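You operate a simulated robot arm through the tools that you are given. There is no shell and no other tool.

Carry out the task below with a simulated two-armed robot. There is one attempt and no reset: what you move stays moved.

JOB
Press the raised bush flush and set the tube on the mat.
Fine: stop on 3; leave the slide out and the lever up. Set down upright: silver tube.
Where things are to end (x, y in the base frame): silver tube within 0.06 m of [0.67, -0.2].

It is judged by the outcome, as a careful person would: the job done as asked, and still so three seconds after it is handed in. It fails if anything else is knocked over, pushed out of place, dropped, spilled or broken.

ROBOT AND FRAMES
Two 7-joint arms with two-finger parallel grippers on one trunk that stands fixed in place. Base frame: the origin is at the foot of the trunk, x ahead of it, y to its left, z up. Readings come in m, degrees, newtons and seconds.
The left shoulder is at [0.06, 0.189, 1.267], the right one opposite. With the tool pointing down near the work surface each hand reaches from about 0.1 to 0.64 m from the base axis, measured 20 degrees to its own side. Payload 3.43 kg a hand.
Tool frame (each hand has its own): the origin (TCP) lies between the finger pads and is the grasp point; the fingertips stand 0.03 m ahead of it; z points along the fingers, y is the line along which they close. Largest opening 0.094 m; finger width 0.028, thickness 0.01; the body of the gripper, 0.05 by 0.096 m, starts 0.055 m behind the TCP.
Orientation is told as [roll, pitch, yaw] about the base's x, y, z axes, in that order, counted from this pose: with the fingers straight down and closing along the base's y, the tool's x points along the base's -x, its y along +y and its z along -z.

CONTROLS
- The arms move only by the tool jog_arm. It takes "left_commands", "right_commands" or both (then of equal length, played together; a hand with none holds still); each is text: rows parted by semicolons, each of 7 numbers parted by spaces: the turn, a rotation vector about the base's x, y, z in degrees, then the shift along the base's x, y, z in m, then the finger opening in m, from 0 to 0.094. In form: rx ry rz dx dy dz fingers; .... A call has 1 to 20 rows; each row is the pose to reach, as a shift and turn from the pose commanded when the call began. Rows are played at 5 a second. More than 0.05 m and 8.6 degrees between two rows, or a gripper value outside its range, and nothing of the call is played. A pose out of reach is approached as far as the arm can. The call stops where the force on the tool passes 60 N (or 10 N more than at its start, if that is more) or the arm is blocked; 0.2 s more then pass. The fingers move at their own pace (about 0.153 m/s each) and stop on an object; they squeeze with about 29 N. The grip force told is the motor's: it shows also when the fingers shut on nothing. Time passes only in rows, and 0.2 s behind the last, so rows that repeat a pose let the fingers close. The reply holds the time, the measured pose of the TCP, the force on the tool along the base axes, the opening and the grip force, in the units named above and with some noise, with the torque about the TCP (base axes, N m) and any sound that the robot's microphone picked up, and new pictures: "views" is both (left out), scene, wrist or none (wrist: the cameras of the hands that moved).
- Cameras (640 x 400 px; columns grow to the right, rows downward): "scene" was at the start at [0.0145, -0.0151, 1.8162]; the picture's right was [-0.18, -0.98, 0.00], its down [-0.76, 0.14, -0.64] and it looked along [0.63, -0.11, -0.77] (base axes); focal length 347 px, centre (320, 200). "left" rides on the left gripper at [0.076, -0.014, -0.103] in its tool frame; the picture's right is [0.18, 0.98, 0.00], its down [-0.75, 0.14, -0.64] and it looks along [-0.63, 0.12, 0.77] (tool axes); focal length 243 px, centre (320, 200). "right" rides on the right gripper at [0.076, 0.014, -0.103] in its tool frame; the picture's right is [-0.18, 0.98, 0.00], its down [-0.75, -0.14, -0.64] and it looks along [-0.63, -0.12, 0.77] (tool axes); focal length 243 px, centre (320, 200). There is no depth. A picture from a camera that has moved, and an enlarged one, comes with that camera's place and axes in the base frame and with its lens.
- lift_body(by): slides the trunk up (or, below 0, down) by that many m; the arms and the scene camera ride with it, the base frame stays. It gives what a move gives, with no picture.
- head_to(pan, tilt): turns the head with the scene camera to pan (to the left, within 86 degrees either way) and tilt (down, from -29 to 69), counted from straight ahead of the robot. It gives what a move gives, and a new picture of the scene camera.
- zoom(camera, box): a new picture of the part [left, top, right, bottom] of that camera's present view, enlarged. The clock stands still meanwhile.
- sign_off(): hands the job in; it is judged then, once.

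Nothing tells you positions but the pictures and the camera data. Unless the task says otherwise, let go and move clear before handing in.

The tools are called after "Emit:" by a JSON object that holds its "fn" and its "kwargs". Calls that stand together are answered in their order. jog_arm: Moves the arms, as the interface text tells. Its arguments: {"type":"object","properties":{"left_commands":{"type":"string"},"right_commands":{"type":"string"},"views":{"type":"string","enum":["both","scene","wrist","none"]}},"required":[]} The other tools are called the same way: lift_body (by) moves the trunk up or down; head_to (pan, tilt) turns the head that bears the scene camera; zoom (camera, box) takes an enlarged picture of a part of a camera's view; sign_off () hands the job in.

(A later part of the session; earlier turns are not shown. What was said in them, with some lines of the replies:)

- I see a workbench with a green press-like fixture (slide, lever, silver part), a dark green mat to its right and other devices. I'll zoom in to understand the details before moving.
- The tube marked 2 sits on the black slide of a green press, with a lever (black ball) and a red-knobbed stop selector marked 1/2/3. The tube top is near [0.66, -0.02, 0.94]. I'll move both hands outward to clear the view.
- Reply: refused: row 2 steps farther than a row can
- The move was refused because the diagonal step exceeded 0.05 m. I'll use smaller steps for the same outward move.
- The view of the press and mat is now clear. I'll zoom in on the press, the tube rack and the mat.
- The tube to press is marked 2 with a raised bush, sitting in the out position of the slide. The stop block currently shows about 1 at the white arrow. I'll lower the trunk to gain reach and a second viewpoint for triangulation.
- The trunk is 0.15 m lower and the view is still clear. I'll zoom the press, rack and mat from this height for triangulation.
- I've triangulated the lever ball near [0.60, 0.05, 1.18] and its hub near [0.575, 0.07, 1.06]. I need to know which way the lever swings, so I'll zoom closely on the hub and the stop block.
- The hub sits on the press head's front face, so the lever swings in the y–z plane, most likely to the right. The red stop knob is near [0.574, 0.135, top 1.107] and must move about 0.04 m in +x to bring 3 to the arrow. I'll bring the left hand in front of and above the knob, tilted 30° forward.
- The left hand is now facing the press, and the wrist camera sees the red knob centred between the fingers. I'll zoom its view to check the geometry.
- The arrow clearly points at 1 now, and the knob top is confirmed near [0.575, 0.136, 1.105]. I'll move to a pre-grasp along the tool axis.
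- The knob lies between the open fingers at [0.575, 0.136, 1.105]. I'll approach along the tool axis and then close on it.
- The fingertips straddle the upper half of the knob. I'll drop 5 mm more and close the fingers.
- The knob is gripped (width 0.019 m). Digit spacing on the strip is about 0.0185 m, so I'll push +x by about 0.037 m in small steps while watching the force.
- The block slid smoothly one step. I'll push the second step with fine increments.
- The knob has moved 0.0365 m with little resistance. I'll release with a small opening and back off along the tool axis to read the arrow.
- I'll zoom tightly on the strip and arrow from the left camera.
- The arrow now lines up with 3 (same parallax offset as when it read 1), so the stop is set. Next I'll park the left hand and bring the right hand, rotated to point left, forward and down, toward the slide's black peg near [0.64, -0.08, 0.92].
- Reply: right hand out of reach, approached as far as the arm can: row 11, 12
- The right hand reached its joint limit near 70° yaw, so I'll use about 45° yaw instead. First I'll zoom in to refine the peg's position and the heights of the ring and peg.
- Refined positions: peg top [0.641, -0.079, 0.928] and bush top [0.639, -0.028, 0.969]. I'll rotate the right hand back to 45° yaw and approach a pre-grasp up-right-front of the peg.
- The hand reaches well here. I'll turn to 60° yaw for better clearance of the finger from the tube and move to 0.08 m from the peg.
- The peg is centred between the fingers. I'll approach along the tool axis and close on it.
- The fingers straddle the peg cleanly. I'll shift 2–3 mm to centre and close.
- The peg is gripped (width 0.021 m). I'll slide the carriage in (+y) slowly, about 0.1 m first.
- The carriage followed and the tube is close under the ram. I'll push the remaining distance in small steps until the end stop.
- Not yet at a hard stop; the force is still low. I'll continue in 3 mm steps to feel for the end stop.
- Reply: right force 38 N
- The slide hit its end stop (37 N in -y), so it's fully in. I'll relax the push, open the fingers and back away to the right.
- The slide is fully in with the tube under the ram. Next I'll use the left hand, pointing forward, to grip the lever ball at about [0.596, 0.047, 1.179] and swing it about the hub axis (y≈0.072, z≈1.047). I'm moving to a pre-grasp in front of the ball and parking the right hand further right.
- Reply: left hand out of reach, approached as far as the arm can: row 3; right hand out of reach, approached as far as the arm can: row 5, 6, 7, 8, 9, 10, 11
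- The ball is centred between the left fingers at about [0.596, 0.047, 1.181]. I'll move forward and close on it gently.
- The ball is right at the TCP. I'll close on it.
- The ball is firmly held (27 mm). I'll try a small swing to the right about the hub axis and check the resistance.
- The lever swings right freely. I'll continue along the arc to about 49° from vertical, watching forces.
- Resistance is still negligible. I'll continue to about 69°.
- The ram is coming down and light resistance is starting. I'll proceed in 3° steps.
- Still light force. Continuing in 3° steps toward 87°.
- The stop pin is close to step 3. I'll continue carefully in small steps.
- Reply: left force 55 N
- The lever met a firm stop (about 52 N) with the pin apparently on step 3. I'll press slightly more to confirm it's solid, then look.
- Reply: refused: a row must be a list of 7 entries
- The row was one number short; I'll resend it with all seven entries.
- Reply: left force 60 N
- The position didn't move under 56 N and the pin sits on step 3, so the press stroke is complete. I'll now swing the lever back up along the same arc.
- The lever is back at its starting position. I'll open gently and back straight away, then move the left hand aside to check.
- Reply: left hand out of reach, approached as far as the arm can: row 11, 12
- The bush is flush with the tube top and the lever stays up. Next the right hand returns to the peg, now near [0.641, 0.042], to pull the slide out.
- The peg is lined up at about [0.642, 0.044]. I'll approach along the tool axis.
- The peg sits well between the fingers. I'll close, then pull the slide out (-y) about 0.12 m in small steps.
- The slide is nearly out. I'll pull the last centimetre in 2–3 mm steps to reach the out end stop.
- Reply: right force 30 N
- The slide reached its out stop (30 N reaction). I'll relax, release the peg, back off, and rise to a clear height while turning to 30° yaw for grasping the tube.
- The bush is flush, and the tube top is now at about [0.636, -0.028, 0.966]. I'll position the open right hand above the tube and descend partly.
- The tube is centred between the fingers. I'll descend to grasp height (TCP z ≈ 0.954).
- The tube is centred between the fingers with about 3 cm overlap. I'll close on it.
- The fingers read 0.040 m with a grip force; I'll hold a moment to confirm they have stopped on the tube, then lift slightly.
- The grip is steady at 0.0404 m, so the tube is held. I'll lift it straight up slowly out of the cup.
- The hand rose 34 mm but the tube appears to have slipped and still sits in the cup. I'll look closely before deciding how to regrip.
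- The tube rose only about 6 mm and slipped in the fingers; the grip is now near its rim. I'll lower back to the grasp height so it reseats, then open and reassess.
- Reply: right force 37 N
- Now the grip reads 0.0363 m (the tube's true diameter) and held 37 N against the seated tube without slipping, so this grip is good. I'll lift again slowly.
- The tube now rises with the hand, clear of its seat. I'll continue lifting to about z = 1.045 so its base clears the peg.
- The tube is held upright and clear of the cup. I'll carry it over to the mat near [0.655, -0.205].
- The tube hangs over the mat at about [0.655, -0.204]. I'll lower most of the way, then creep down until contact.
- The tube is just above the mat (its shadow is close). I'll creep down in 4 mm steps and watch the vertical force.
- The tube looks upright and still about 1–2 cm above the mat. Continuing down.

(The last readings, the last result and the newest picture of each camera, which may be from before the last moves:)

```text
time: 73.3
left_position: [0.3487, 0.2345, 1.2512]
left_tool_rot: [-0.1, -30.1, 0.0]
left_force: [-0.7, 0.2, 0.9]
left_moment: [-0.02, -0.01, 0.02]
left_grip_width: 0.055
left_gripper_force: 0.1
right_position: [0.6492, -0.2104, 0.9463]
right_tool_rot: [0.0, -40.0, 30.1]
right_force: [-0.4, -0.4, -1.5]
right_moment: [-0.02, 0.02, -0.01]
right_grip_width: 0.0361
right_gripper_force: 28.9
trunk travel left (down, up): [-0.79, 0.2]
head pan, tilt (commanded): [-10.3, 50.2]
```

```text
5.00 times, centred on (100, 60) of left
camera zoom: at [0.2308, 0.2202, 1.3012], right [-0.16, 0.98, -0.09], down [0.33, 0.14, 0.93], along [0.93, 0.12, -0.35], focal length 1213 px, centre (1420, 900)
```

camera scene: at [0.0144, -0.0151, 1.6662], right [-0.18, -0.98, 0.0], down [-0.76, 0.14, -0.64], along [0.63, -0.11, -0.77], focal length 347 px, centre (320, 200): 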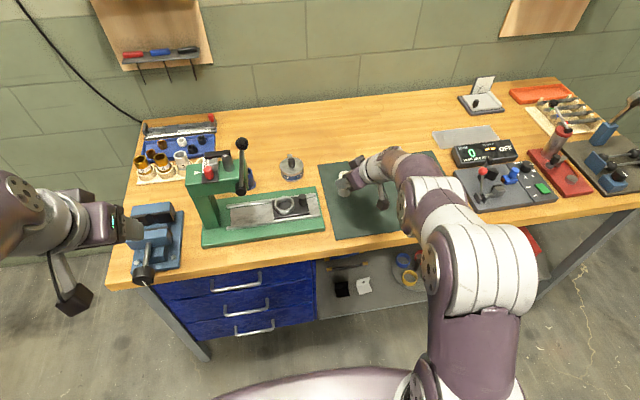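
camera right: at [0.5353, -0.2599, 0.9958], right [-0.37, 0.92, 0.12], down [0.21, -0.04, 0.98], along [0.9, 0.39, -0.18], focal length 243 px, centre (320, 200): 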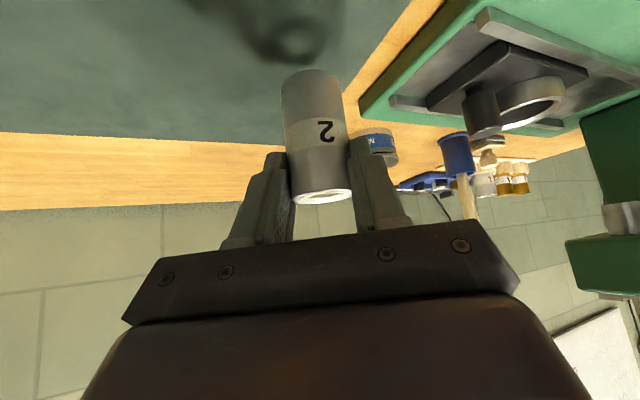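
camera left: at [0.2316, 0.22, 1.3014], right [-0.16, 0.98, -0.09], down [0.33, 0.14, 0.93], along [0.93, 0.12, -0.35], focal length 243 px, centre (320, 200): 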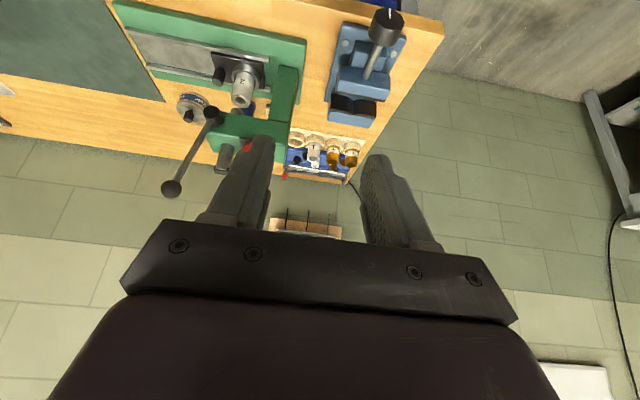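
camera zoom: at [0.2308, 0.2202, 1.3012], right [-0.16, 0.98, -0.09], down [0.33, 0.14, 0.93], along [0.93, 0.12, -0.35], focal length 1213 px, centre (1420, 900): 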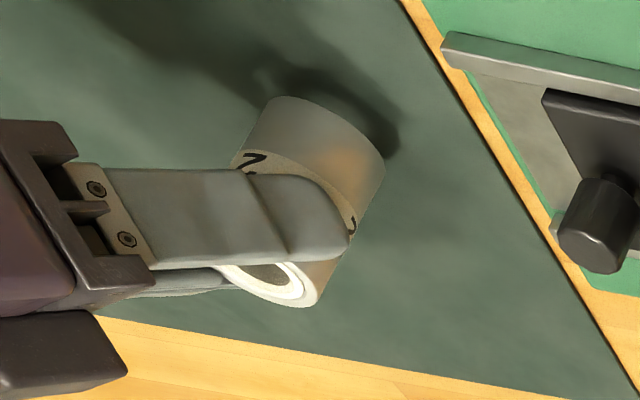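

Nearly touching now. I'll continue in 2 mm steps until the mat pushes back.

Emit:
{"fn": "jog_arm", "kwargs": {"right_commands": "0 0 0 0 0 -0.002 0.02; 0 0 0 0 0 -0.004 0.02; 0 0 0 0 0 -0.006 0.02; 0 0 0 0 0 -0.006 0.02", "views": "none"}}

Emit:
{"fn": "zoom", "kwargs": {"camera": "left", "box": [60, 20, 140, 100]}}

```text
time: 74.3
left_position: [0.3489, 0.2367, 1.2498]
left_tool_rot: [0.0, -30.0, 0.0]
left_force: [0.5, 0.7, 0.1]
left_moment: [0.01, 0.0, 0.02]
left_grip_width: 0.0549
left_gripper_force: 0.1
right_position: [0.6504, -0.2101, 0.9417]
right_tool_rot: [0.0, -40.0, 30.0]
right_force: [-0.4, 0.7, -0.6]
right_moment: [0.02, 0.01, 0.0]
right_grip_width: 0.0362
right_gripper_force: 28.8
trunk travel left (down, up): [-0.79, 0.2]
head pan, tilt (commanded): [-10.3, 50.2]
```

```text
5.00 times, centred on (100, 60) of left
camera zoom: at [0.2308, 0.2202, 1.3012], right [-0.16, 0.98, -0.09], down [0.33, 0.14, 0.93], along [0.93, 0.12, -0.35], focal length 1213 px, centre (1420, 900)
```

zoom: 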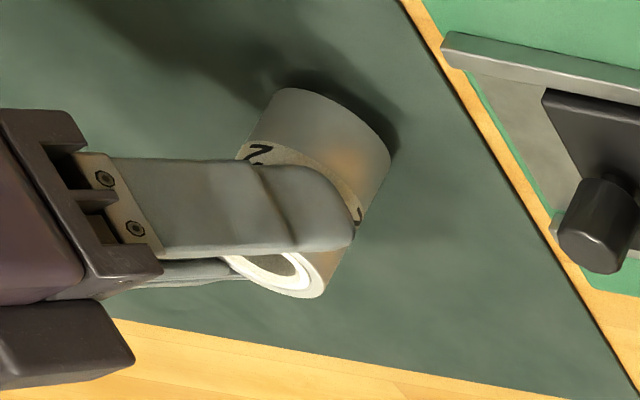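

The shadow is almost joined to the tube base. A few more 2 mm steps.

Emit:
{"fn": "jog_arm", "kwargs": {"right_commands": "0 0 0 0 0 -0.002 0.02; 0 0 0 0 0 -0.004 0.02; 0 0 0 0 0 -0.006 0.02; 0 0 0 0 0 -0.006 0.02", "views": "none"}}

Emit:
{"fn": "zoom", "kwargs": {"camera": "left", "box": [60, 20, 140, 100]}}

```text
time: 75.3
left_position: [0.3476, 0.2351, 1.2492]
left_tool_rot: [0.0, -29.9, 0.0]
left_force: [1.2, 0.3, -0.5]
left_moment: [0.01, -0.02, 0.03]
left_grip_width: 0.0549
left_gripper_force: 0.0
right_position: [0.6494, -0.2099, 0.9356]
right_tool_rot: [0.0, -40.1, 30.0]
right_force: [0.0, 0.3, -0.3]
right_moment: [-0.01, 0.03, -0.01]
right_grip_width: 0.036
right_gripper_force: 28.6
trunk travel left (down, up): [-0.79, 0.2]
head pan, tilt (commanded): [-10.3, 50.2]
```

```text
5.00 times, centred on (100, 60) of left
camera zoom: at [0.2308, 0.2202, 1.3012], right [-0.16, 0.98, -0.09], down [0.33, 0.14, 0.93], along [0.93, 0.12, -0.35], focal length 1213 px, centre (1420, 900)
```

zoom: 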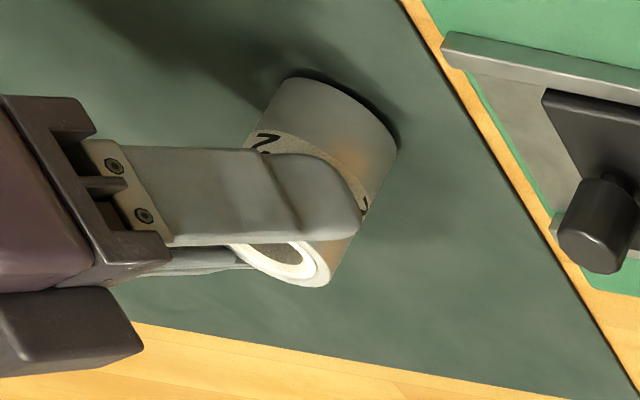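

Almost there; small shadow gap remains. Continuing with 2 mm steps.

Emit:
{"fn": "jog_arm", "kwargs": {"right_commands": "0 0 0 0 0 -0.002 0.02; 0 0 0 0 0 -0.004 0.02; 0 0 0 0 0 -0.005 0.02; 0 0 0 0 0 -0.005 0.02", "views": "none"}}

Emit:
{"fn": "zoom", "kwargs": {"camera": "left", "box": [60, 20, 140, 100]}}

```text
time: 76.3
left_position: [0.3484, 0.2365, 1.251]
left_tool_rot: [0.1, -29.9, -0.1]
left_force: [-0.1, 0.3, 0.2]
left_moment: [0.0, 0.01, -0.01]
left_grip_width: 0.055
left_gripper_force: 0.0
right_position: [0.6494, -0.209, 0.9296]
right_tool_rot: [0.0, -40.0, 30.0]
right_force: [-0.2, -1.2, 2.3]
right_moment: [-0.03, 0.03, 0.06]
right_grip_width: 0.0359
right_gripper_force: 29.1
trunk travel left (down, up): [-0.79, 0.2]
head pan, tilt (commanded): [-10.3, 50.2]
```

```text
5.00 times, centred on (100, 60) of left
camera zoom: at [0.2304, 0.2201, 1.3014], right [-0.16, 0.98, -0.09], down [0.33, 0.14, 0.93], along [0.93, 0.12, -0.35], focal length 1213 px, centre (1420, 900)
```

zoom: 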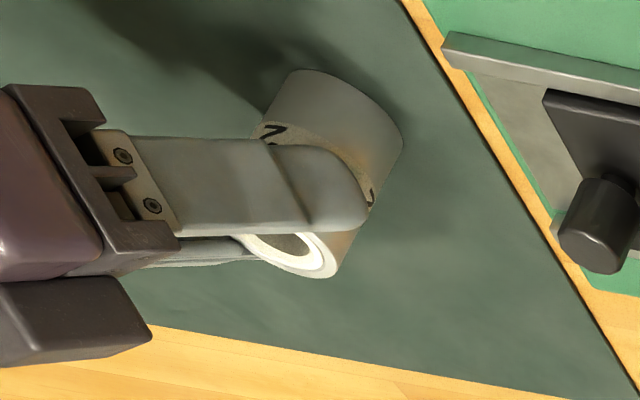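

First contact with the mat is showing (+2.3 N). I'll press 1.5 mm more to seat the base.

Emit:
{"fn": "jog_arm", "kwargs": {"right_commands": "0 0 0 0 0 -0.001 0.02; 0 0 0 0 0 -0.0015 0.02; 0 0 0 0 0 -0.0015 0.02", "views": "none"}}

Emit:
{"fn": "zoom", "kwargs": {"camera": "left", "box": [60, 20, 140, 100]}}

Emit:
{"fn": "zoom", "kwargs": {"camera": "scene", "box": [310, 150, 390, 220]}}

Emit:
{"fn": "zoom", "kwargs": {"camera": "right", "box": [220, 20, 420, 220]}}

```text
time: 77.2
left_position: [0.3484, 0.2369, 1.251]
left_tool_rot: [0.0, -30.0, 0.0]
left_force: [-0.1, 0.3, 0.5]
left_moment: [-0.02, 0.0, 0.0]
left_grip_width: 0.0549
left_gripper_force: 0.1
right_position: [0.6502, -0.21, 0.9305]
right_tool_rot: [-0.1, -40.2, 30.1]
right_force: [1.7, 0.1, 11.2]
right_moment: [0.1, -0.06, -0.01]
right_grip_width: 0.0357
right_gripper_force: 28.7
trunk travel left (down, up): [-0.79, 0.2]
head pan, tilt (commanded): [-10.3, 50.2]
```

```text
5.00 times, centred on (100, 60) of left
camera zoom: at [0.2294, 0.2206, 1.3015], right [-0.16, 0.98, -0.09], down [0.33, 0.14, 0.93], along [0.93, 0.12, -0.35], focal length 1213 px, centre (1420, 900)
```

zoom: 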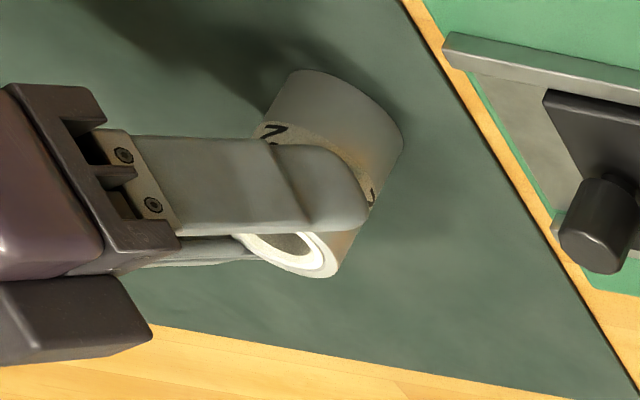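

```text
5.71 times, centred on (350, 185) of scene
camera zoom: at [0.0129, -0.0146, 1.6663], right [-0.18, -0.98, 0.0], down [-0.76, 0.14, -0.64], along [0.63, -0.11, -0.77], focal length 1984 px, centre (149, 286)
```

zoom: 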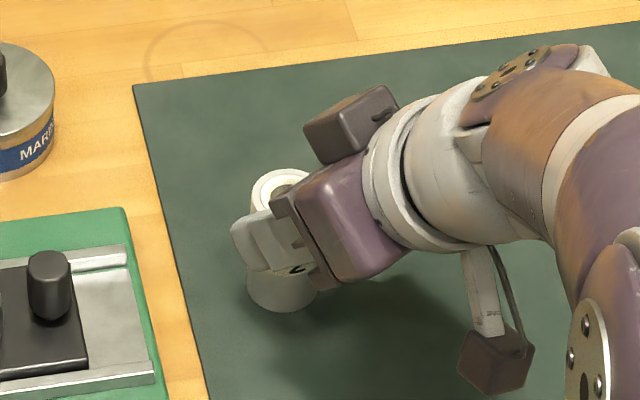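

```text
2.00 times, centred on (320, 120) of right
camera zoom: at [0.5358, -0.2594, 0.9591], right [-0.37, 0.92, 0.12], down [0.21, -0.04, 0.98], along [0.91, 0.39, -0.18], focal length 485 px, centre (320, 360)
```

zoom: 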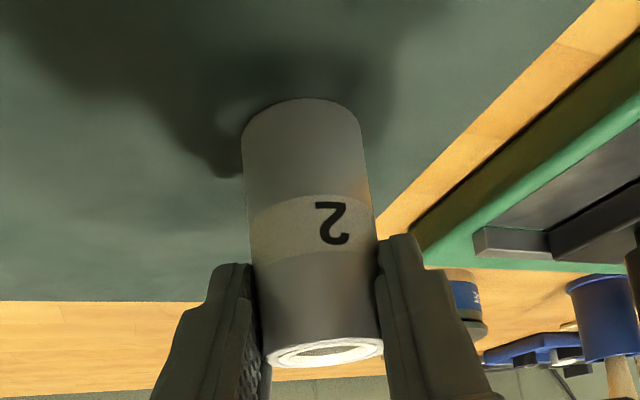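

The tube is seated on the mat (11 N reaction). I'll relieve the load, open the fingers slowly, and rise straight up.

Emit:
{"fn": "jog_arm", "kwargs": {"right_commands": "0 0 0 0 0 0.0015 0.02; 0 0 0 0 0 0.0015 0.04; 0 0 0 0 0 0.0015 0.05; 0 0 0 0 0 0.0015 0.065; 0 0 0 0 0 0.0015 0.075; 0 0 0 0 0 0.0015 0.075", "views": "wrist"}}

Emit:
{"fn": "zoom", "kwargs": {"camera": "right", "box": [200, 20, 440, 220]}}

Emit:
{"fn": "zoom", "kwargs": {"camera": "left", "box": [60, 20, 140, 100]}}

```text
time: 78.5
left_position: [0.3488, 0.2361, 1.2508]
left_tool_rot: [-0.1, -30.0, -0.1]
left_force: [0.2, -0.6, 0.7]
left_moment: [0.01, 0.02, 0.04]
left_grip_width: 0.055
left_gripper_force: 0.2
right_position: [0.6502, -0.2092, 0.9297]
right_tool_rot: [0.0, -40.1, 30.0]
right_force: [-0.1, 0.3, 0.1]
right_moment: [0.02, 0.04, -0.03]
right_grip_width: 0.075
right_gripper_force: 0.0
trunk travel left (down, up): [-0.79, 0.2]
head pan, tilt (commanded): [-10.3, 50.2]
camera right: at [0.5358, -0.2595, 0.9588], right [-0.37, 0.92, 0.12], down [0.21, -0.04, 0.98], along [0.9, 0.39, -0.18], focal length 243 px, centre (320, 200)
```

right: 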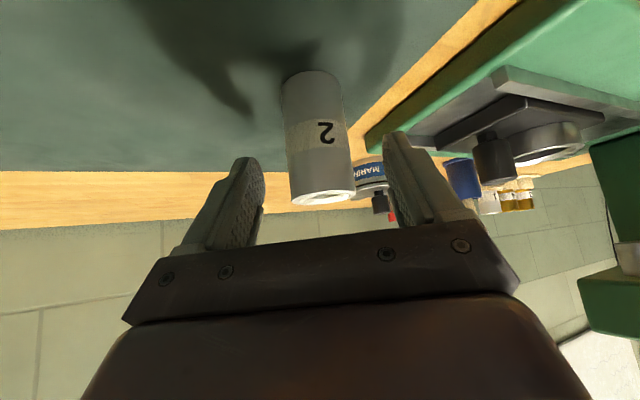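

```text
2.00 times, centred on (320, 120) of right
camera zoom: at [0.5358, -0.2595, 0.9588], right [-0.37, 0.92, 0.12], down [0.21, -0.04, 0.98], along [0.9, 0.39, -0.18], focal length 485 px, centre (320, 360)
```

zoom: 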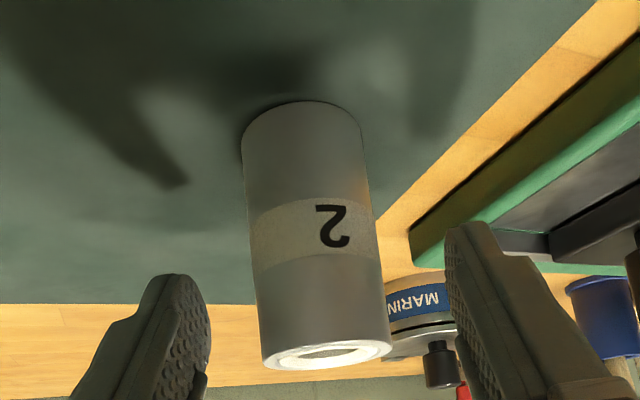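

```text
5.00 times, centred on (100, 60) of left
camera zoom: at [0.2306, 0.2202, 1.3012], right [-0.16, 0.98, -0.09], down [0.33, 0.14, 0.93], along [0.93, 0.12, -0.35], focal length 1213 px, centre (1420, 900)
```

zoom: 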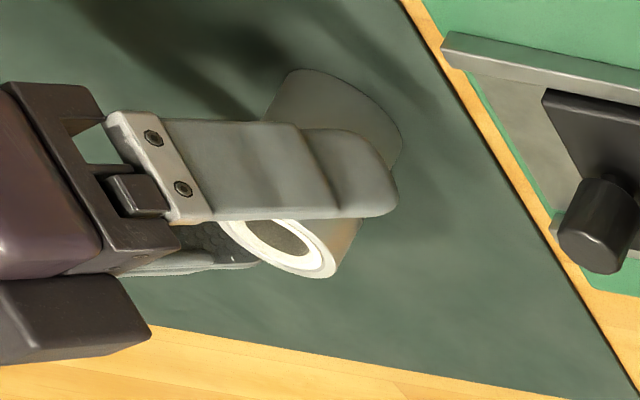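

The tube stands on its own, with the fingers clear on both sides. I'll rise straight up, then back away toward the robot.

Emit:
{"fn": "jog_arm", "kwargs": {"right_commands": "0 0 0 0 0 0.012 0.075; 0 0 0 0 0 0.028 0.075; 0 0 0 0 0 0.048 0.075; 0 0 0 0 0 0.07 0.075; 0 0 0 0 0 0.095 0.075; 0 0 0 -0.02 -0.01 0.12 0.075; 0 0 0 -0.05 -0.025 0.14 0.075; 0 0 0 -0.085 -0.045 0.15 0.075; 0 0 0 -0.12 -0.065 0.16 0.075; 0 0 0 -0.15 -0.08 0.17 0.075", "views": "both"}}

Emit:
{"fn": "zoom", "kwargs": {"camera": "scene", "box": [180, 120, 420, 260]}}

Emit:
{"fn": "zoom", "kwargs": {"camera": "scene", "box": [310, 150, 390, 220]}}

Emit:
{"fn": "zoom", "kwargs": {"camera": "scene", "box": [185, 130, 257, 210]}}

```text
time: 80.8
left_position: [0.3467, 0.2364, 1.251]
left_tool_rot: [0.0, -30.1, -0.1]
left_force: [-0.1, -0.3, -0.7]
left_moment: [-0.02, 0.02, 0.03]
left_grip_width: 0.0551
left_gripper_force: 0.1
right_position: [0.4988, -0.2888, 1.1013]
right_tool_rot: [0.0, -40.1, 30.1]
right_force: [0.1, -0.2, 0.6]
right_moment: [0.0, -0.02, 0.0]
right_grip_width: 0.0749
right_gripper_force: 0.1
trunk travel left (down, up): [-0.79, 0.2]
head pan, tilt (commanded): [-10.3, 50.2]
camera scene: at [0.0128, -0.015, 1.6662], right [-0.18, -0.98, 0.0], down [-0.76, 0.14, -0.64], along [0.63, -0.11, -0.77], focal length 347 px, centre (320, 200)
camera right: at [0.3859, -0.3388, 1.13], right [-0.37, 0.92, 0.12], down [0.21, -0.04, 0.98], along [0.9, 0.39, -0.18], focal length 243 px, centre (320, 200)
```

scene: 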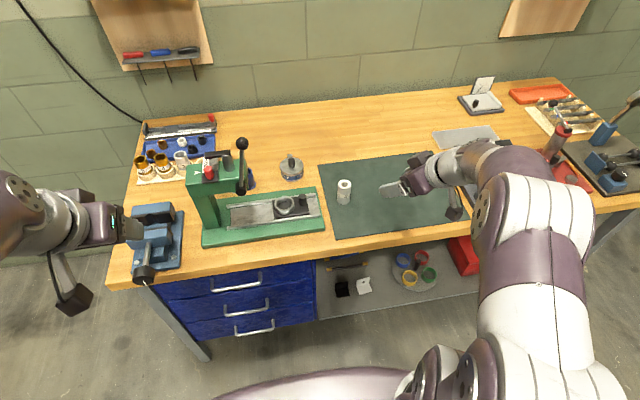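
right: 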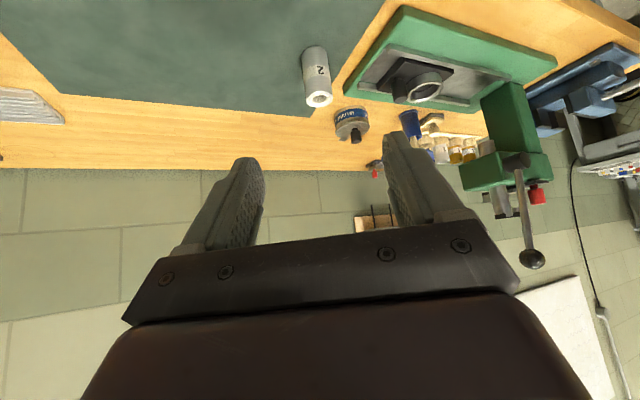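

```text
2.67 times, centred on (300, 190) of scene
camera zoom: at [0.0128, -0.015, 1.6662], right [-0.18, -0.98, 0.0], down [-0.76, 0.14, -0.64], along [0.63, -0.11, -0.77], focal length 926 px, centre (373, 227)
```

zoom: 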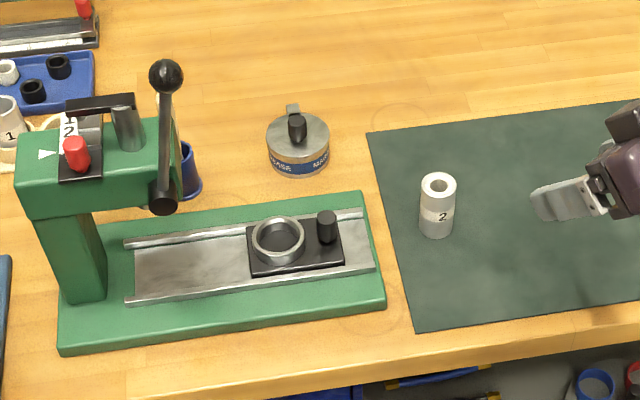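

```text
5.71 times, centred on (350, 185) of scene
camera zoom: at [0.0128, -0.015, 1.6662], right [-0.18, -0.98, 0.0], down [-0.76, 0.14, -0.64], along [0.63, -0.11, -0.77], focal length 1984 px, centre (149, 286)
```

zoom: 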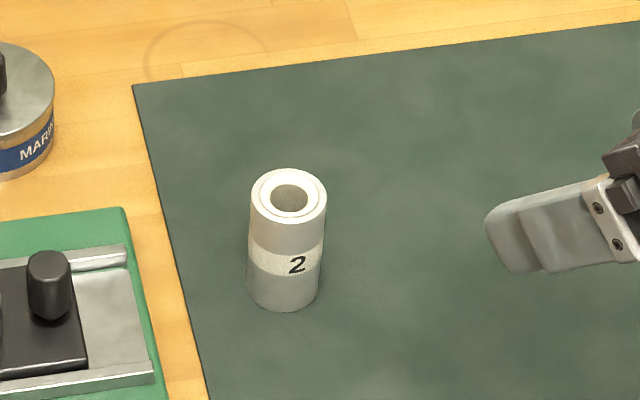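

```text
5.00 times, centred on (221, 170) of scene
camera zoom: at [0.0128, -0.015, 1.6662], right [-0.18, -0.98, 0.0], down [-0.76, 0.14, -0.64], along [0.63, -0.11, -0.77], focal length 1736 px, centre (815, 350)
```

zoom: 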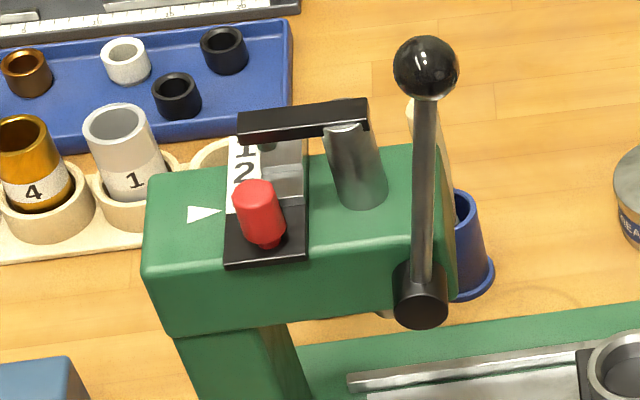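

The tube stands upright on the mat at about [0.654, -0.203], the slide is out, and the stop still reads 3. I'll check the flushness of the bush and whether the lever stays put over time.

Emit:
{"fn": "zoom", "kwargs": {"camera": "scene", "box": [333, 172, 357, 192]}}

Emit:
{"fn": "zoom", "kwargs": {"camera": "scene", "box": [220, 130, 270, 200]}}

Emit:
{"fn": "zoom", "kwargs": {"camera": "left", "box": [140, 80, 280, 210]}}

Emit:
{"fn": "zoom", "kwargs": {"camera": "right", "box": [270, 30, 370, 120]}}

```text
16.00 times, centred on (345, 182) of scene
camera zoom: at [0.0128, -0.015, 1.6662], right [-0.18, -0.98, 0.0], down [-0.76, 0.14, -0.64], along [0.63, -0.11, -0.77], focal length 5555 px, centre (-80, 488)
```

zoom: 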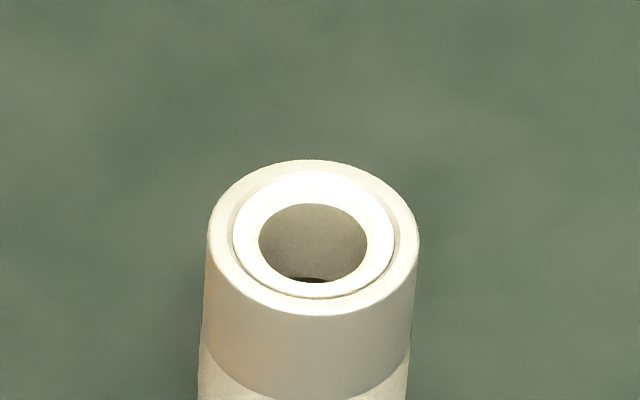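

```text
5.71 times, centred on (245, 165) of scene
camera zoom: at [0.0128, -0.015, 1.6662], right [-0.18, -0.98, 0.0], down [-0.76, 0.14, -0.64], along [0.63, -0.11, -0.77], focal length 1984 px, centre (749, 400)
```

zoom: 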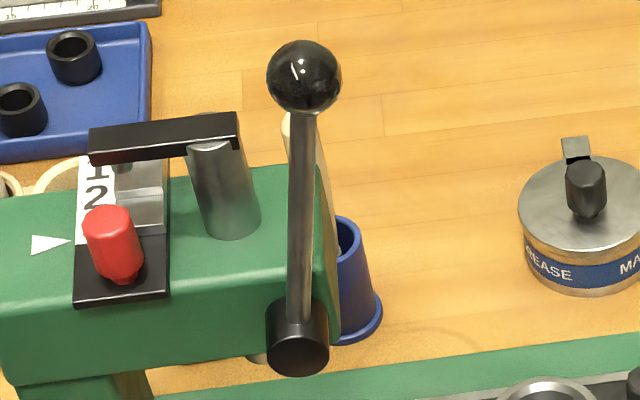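

```text
3.08 times, centred on (210, 145) of left
camera zoom: at [0.2293, 0.2203, 1.3015], right [-0.16, 0.98, -0.09], down [0.33, 0.14, 0.93], along [0.93, 0.12, -0.35], focal length 746 px, centre (658, 369)
```

zoom: 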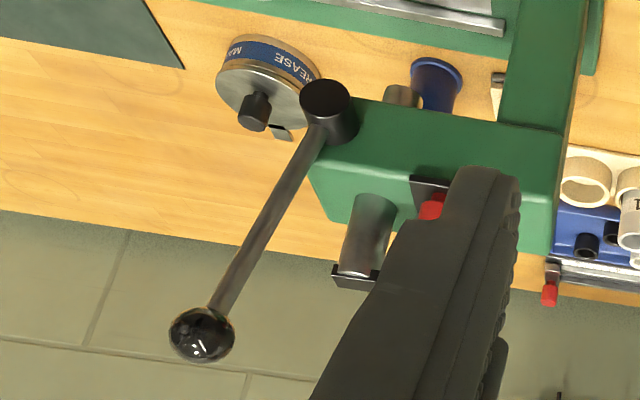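

```text
4.44 times, centred on (320, 75) of right
camera zoom: at [0.3859, -0.3388, 1.13], right [-0.37, 0.92, 0.12], down [0.21, -0.04, 0.98], along [0.9, 0.39, -0.18], focal length 1078 px, centre (320, 756)
```

zoom: 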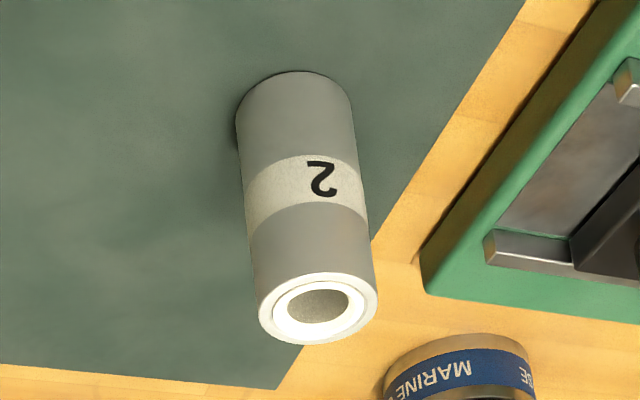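

The tube is upright. I want a much closer look at the bush rim to be sure it's truly flush.

Emit:
{"fn": "zoom", "kwargs": {"camera": "scene", "box": [339, 177, 351, 187]}}

Emit:
{"fn": "zoom", "kwargs": {"camera": "right", "box": [304, 86, 334, 112]}}

```text
16.00 times, centred on (345, 182) of scene
camera zoom: at [0.0128, -0.015, 1.6662], right [-0.18, -0.98, 0.0], down [-0.76, 0.14, -0.64], along [0.63, -0.11, -0.77], focal length 5555 px, centre (-80, 488)
```

zoom: 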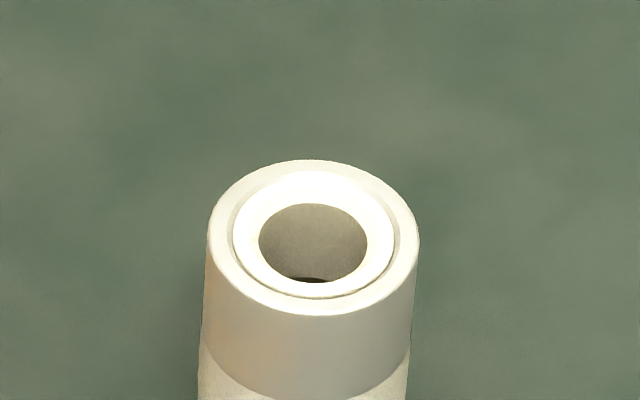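

```text
15.38 times, centred on (319, 99) of right
camera zoom: at [0.3859, -0.3388, 1.13], right [-0.37, 0.92, 0.12], down [0.21, -0.04, 0.98], along [0.9, 0.39, -0.18], focal length 3733 px, centre (335, 1754)
```

zoom: 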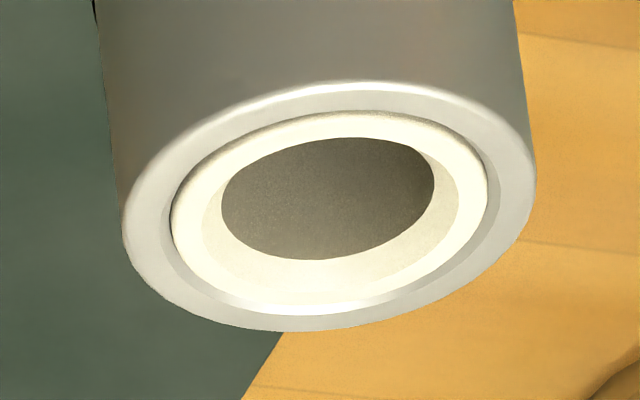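

From these angles the bush looks close to flush, but I want a low side view to be certain. I'll lower the right hand in front of the tube (well clear of it) and look along its rim.

Emit:
{"fn": "jog_arm", "kwargs": {"right_commands": "0 0 0 0.008 0.007 -0.03 0.075; 0 0 0 0.016 0.014 -0.06 0.075; 0 0 0 0.024 0.021 -0.09 0.075; 0 0 0 0.032 0.028 -0.12 0.075; 0 0 0 0.04 0.035 -0.15 0.075; 0 0 0 0.04 0.035 -0.17 0.075; 0 0 0 0.04 0.035 -0.17 0.075", "views": "wrist"}}

Emit:
{"fn": "zoom", "kwargs": {"camera": "right", "box": [280, 130, 360, 200]}}

```text
time: 82.3
left_position: [0.3483, 0.2361, 1.25]
left_tool_rot: [0.1, -30.0, -0.1]
left_force: [-0.1, 0.4, -0.4]
left_moment: [0.01, -0.02, 0.01]
left_grip_width: 0.0552
left_gripper_force: 0.1
right_position: [0.5413, -0.2521, 0.9306]
right_tool_rot: [-0.1, -40.0, 30.0]
right_force: [0.8, 0.2, -0.5]
right_moment: [-0.01, 0.01, 0.0]
right_grip_width: 0.0753
right_gripper_force: 0.1
trunk travel left (down, up): [-0.79, 0.2]
head pan, tilt (commanded): [-10.3, 50.2]
camera right: at [0.4269, -0.3031, 0.9594], right [-0.37, 0.92, 0.12], down [0.21, -0.04, 0.98], along [0.9, 0.39, -0.18], focal length 243 px, centre (320, 200)
```

right: 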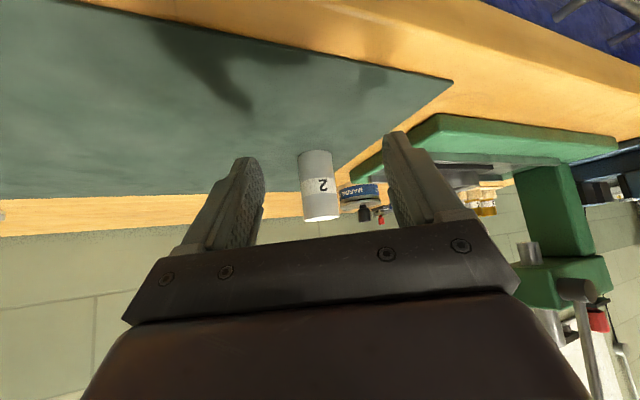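

```text
5.71 times, centred on (320, 165) of right
camera zoom: at [0.4269, -0.3031, 0.9594], right [-0.37, 0.92, 0.12], down [0.21, -0.04, 0.98], along [0.9, 0.39, -0.18], focal length 1386 px, centre (320, 400)
```

zoom: 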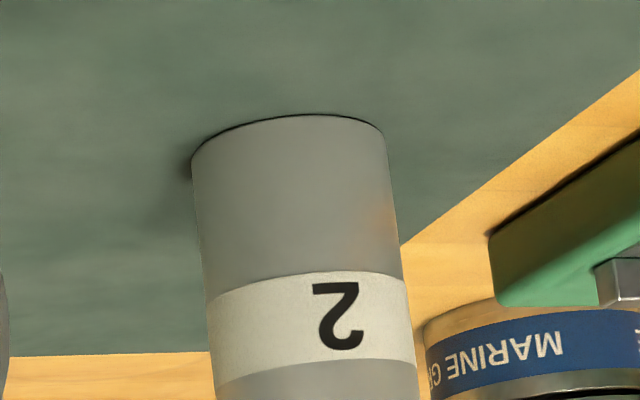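

Emit:
{"fn": "zoom", "kwargs": {"camera": "right", "box": [295, 195, 345, 230]}}

Emit:
{"fn": "zoom", "kwargs": {"camera": "right", "box": [285, 170, 355, 230]}}

```text
11.43 times, centred on (320, 212) of right
camera zoom: at [0.4269, -0.3031, 0.9594], right [-0.37, 0.92, 0.12], down [0.21, -0.04, 0.98], along [0.9, 0.39, -0.18], focal length 2773 px, centre (320, 57)
```

zoom: 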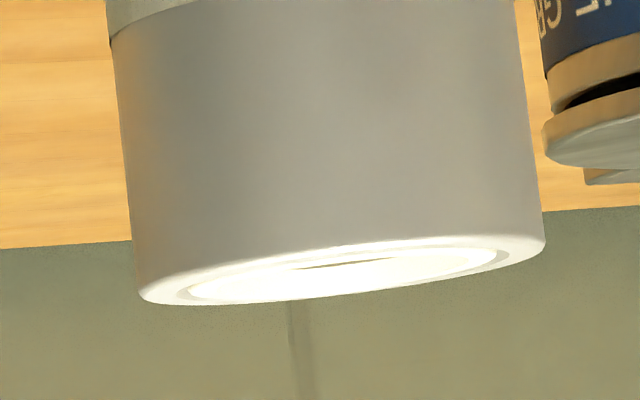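

```text
6.67 times, centred on (320, 200) of right
camera zoom: at [0.4269, -0.3031, 0.9594], right [-0.37, 0.92, 0.12], down [0.21, -0.04, 0.98], along [0.9, 0.39, -0.18], focal length 1618 px, centre (320, 200)
```

zoom: 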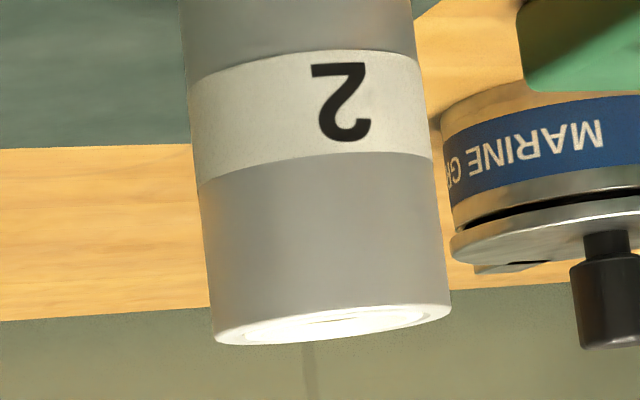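

The rim silhouette is smooth in the grazing view, so the bush is flush. I'll now retreat the right hand and recheck the lever for drift.

Emit:
{"fn": "jog_arm", "kwargs": {"right_commands": "0 0 0 -0.008 -0.007 0.03 0.075; 0 0 0 -0.02 -0.014 0.06 0.075; 0 0 0 -0.035 -0.021 0.09 0.075; 0 0 0 -0.05 -0.03 0.12 0.075; 0 0 0 -0.07 -0.045 0.15 0.075; 0 0 0 -0.09 -0.06 0.17 0.075; 0 0 0 -0.11 -0.07 0.19 0.075; 0 0 0 -0.11 -0.07 0.19 0.075; 0 0 0 -0.11 -0.07 0.19 0.075; 0 0 0 -0.11 -0.07 0.19 0.075; 0 0 0 -0.11 -0.07 0.19 0.075; 0 0 0 -0.11 -0.07 0.19 0.075", "views": "both"}}

Emit:
{"fn": "zoom", "kwargs": {"camera": "scene", "box": [220, 130, 270, 200]}}

Emit:
{"fn": "zoom", "kwargs": {"camera": "left", "box": [140, 80, 280, 210]}}

```text
time: 85.0
left_position: [0.3488, 0.2364, 1.2494]
left_tool_rot: [0.0, -30.0, 0.0]
left_force: [1.0, -0.4, 0.2]
left_moment: [0.0, 0.01, 0.01]
left_grip_width: 0.0551
left_gripper_force: 0.0
right_position: [0.4291, -0.3249, 1.1201]
right_tool_rot: [0.0, -40.0, 29.9]
right_force: [0.8, -0.3, 0.1]
right_moment: [0.0, 0.03, -0.01]
right_grip_width: 0.0752
right_gripper_force: 0.1
trunk travel left (down, up): [-0.79, 0.2]
head pan, tilt (commanded): [-10.3, 50.2]
camera scene: at [0.0143, -0.0151, 1.6662], right [-0.18, -0.98, 0.0], down [-0.76, 0.14, -0.64], along [0.63, -0.11, -0.77], focal length 347 px, centre (320, 200)
camera right: at [0.3149, -0.3747, 1.1494], right [-0.37, 0.92, 0.12], down [0.21, -0.04, 0.98], along [0.9, 0.39, -0.18], focal length 243 px, centre (320, 200)
```

scene: 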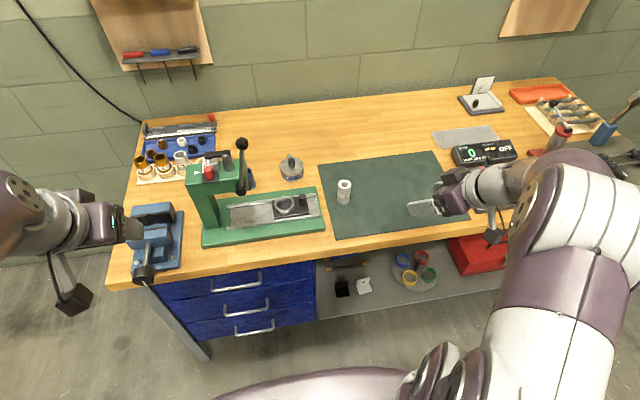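
right: 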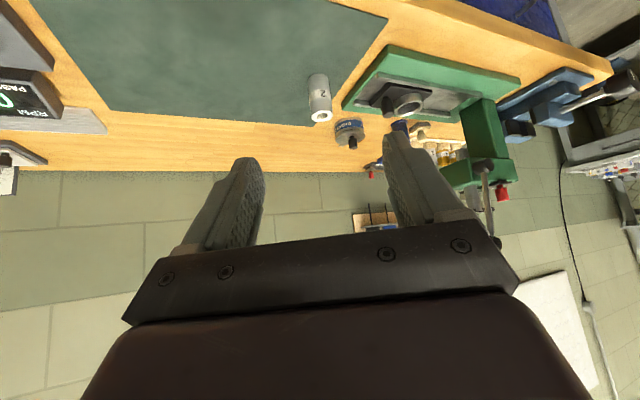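

```text
5.71 times, centred on (245, 165) of scene
camera zoom: at [0.0143, -0.0151, 1.6662], right [-0.18, -0.98, 0.0], down [-0.76, 0.14, -0.64], along [0.63, -0.11, -0.77], focal length 1984 px, centre (749, 400)
```

zoom: 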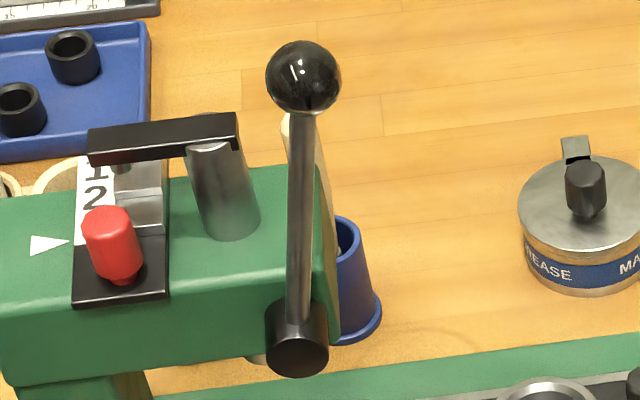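

```text
3.08 times, centred on (210, 145) of left
camera zoom: at [0.2305, 0.2202, 1.3013], right [-0.16, 0.98, -0.09], down [0.33, 0.14, 0.93], along [0.93, 0.12, -0.35], focal length 746 px, centre (658, 369)
```

zoom: 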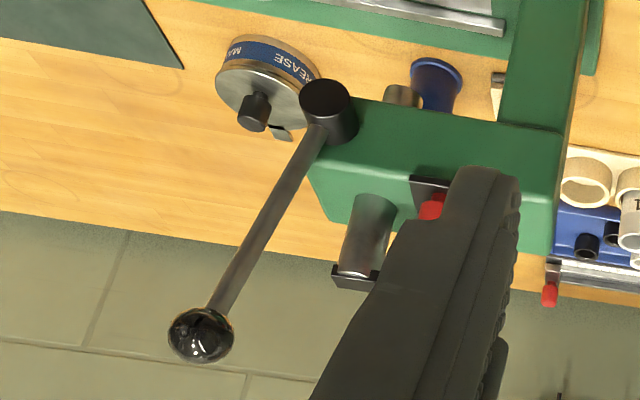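

The lever hasn't moved over several seconds, and its ram is at the original raised height. I'll take one more look at the stop reading with the left wrist camera from its earlier vantage point.

Emit:
{"fn": "jog_arm", "kwargs": {"left_commands": "0 0 0 0.016 -0.019 0.002 0.034; 0 0 0 0.032 -0.038 0.003 0.034; 0 0 0 0.048 -0.058 0.005 0.034; 0 0 0 0.064 -0.077 0.006 0.034; 0 0 0 0.081 -0.097 0.008 0.034; 0 0 0 0.081 -0.097 0.008 0.034", "views": "wrist"}}

Emit:
{"fn": "zoom", "kwargs": {"camera": "left", "box": [285, 105, 345, 155]}}

Emit:
{"fn": "zoom", "kwargs": {"camera": "left", "box": [180, 20, 400, 190]}}

```text
time: 86.3
left_position: [0.4289, 0.1381, 1.2611]
left_tool_rot: [0.0, -30.0, 0.0]
left_force: [0.3, 0.8, 0.3]
left_moment: [-0.01, -0.04, 0.02]
left_grip_width: 0.0337
left_gripper_force: 0.1
right_position: [0.4283, -0.3232, 1.1197]
right_tool_rot: [0.0, -40.0, 30.1]
right_force: [-0.2, -0.1, 0.1]
right_moment: [0.02, 0.01, 0.0]
right_grip_width: 0.0749
right_gripper_force: 0.1
trunk travel left (down, up): [-0.79, 0.2]
head pan, tilt (commanded): [-10.3, 50.2]
camera left: at [0.311, 0.1227, 1.3115], right [-0.16, 0.98, -0.09], down [0.33, 0.14, 0.93], along [0.93, 0.12, -0.35], focal length 243 px, centre (320, 200)
```

left: 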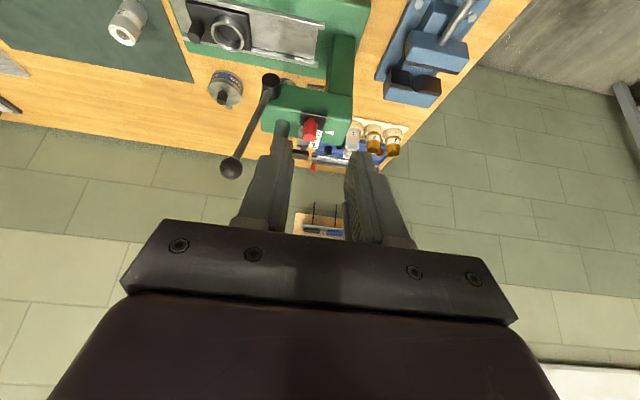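

```text
8.00 times, centred on (315, 130) of left
camera zoom: at [0.311, 0.1227, 1.3115], right [-0.16, 0.98, -0.09], down [0.33, 0.14, 0.93], along [0.93, 0.12, -0.35], focal length 1941 px, centre (360, 760)
```

zoom: 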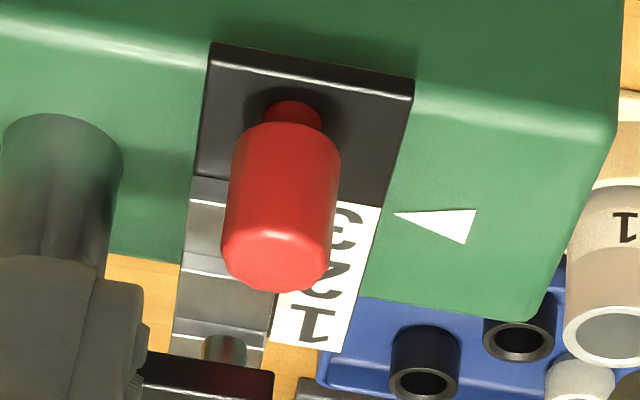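

```text
2.35 times, centred on (290, 105) of left
camera zoom: at [0.311, 0.1227, 1.3115], right [-0.16, 0.98, -0.09], down [0.33, 0.14, 0.93], along [0.93, 0.12, -0.35], focal length 571 px, centre (391, 424)
```

zoom: 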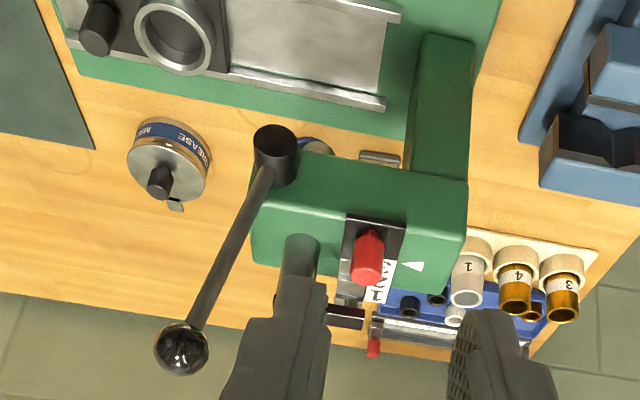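

The arrow still points at 3. Everything matches the request: bush flush, stop on 3, slide out, lever up, tube upright on the mat. I'll move the left hand clear and let things settle.

Emit:
{"fn": "jog_arm", "kwargs": {"left_commands": "0 0 0 -0.02 0.02 0 0.034; 0 0 0 -0.04 0.045 0 0.034; 0 0 0 -0.06 0.07 0 0.034; 0 0 0 -0.08 0.1 0 0.034; 0 0 0 -0.08 0.1 0 0.034; 0 0 0 -0.08 0.1 0 0.034; 0 0 0 -0.08 0.1 0 0.034", "views": "scene"}}

Emit:
{"fn": "zoom", "kwargs": {"camera": "scene", "box": [110, 90, 450, 290]}}

```text
time: 88.0
left_position: [0.3477, 0.2405, 1.2597]
left_tool_rot: [0.2, -30.1, -0.1]
left_force: [0.0, 0.3, 0.2]
left_moment: [-0.01, 0.01, 0.01]
left_grip_width: 0.0342
left_gripper_force: 0.1
right_position: [0.4292, -0.3248, 1.1203]
right_tool_rot: [0.0, -39.9, 30.0]
right_force: [-0.9, 1.0, -0.5]
right_moment: [0.01, 0.01, 0.0]
right_grip_width: 0.0751
right_gripper_force: 0.0
trunk travel left (down, up): [-0.79, 0.2]
head pan, tilt (commanded): [-10.3, 50.2]
camera scene: at [0.0141, -0.015, 1.6662], right [-0.18, -0.98, 0.0], down [-0.76, 0.14, -0.64], along [0.63, -0.11, -0.77], focal length 347 px, centre (320, 200)
```

scene: 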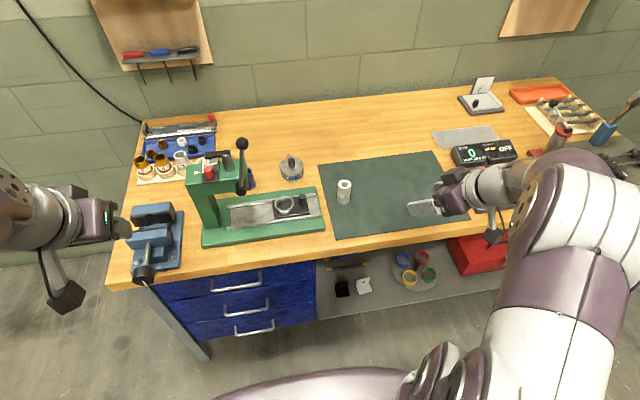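

```text
1.88 times, centred on (280, 190) of scene
camera zoom: at [0.0141, -0.015, 1.6662], right [-0.18, -0.98, 0.0], down [-0.76, 0.14, -0.64], along [0.63, -0.11, -0.77], focal length 654 px, centre (395, 219)
```

zoom: 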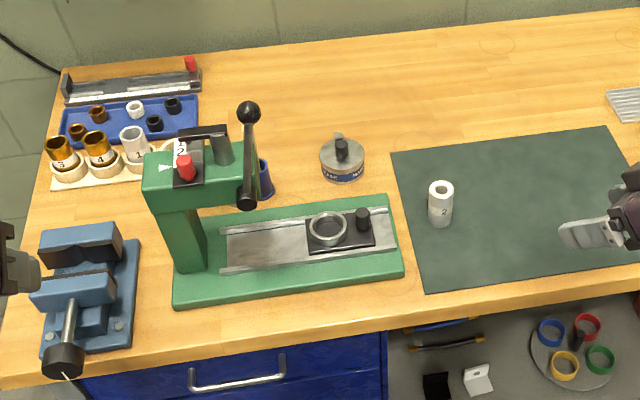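

The tube stands upright on the mat at about [0.654, -0.203]. The slide is out, the lever is up, the stop is on 3, nothing else has moved, and both hands are clear. I'm handing the job in.

Emit:
{"fn": "sign_off", "kwargs": {}}

```text
The job is handed in.
```

I pressed the bush in the tube marked 2 flush and set the tube upright on the mat. It stands at about [0.654, -0.203], roughly 0.02 m from the target. I have handed the job in.

- **Bush:** in a low side view the rim shows no step, so it is flush to within about half a millimetre.
- **Stop:** it is set to 3. The lever stopped firmly with the pin resting on step 3.
- **Slide:** it is back out against its end stop.
- **Lever:** it is up and did not move over several seconds. It sits about 1 degree lower than where it started.
- **Tube:** on the first lift it slipped back into its cup after rising about 6 mm. I regripped it and it held for the rest of the move.

I saw nothing else moved or knocked over, and both hands were open and clear at the end.
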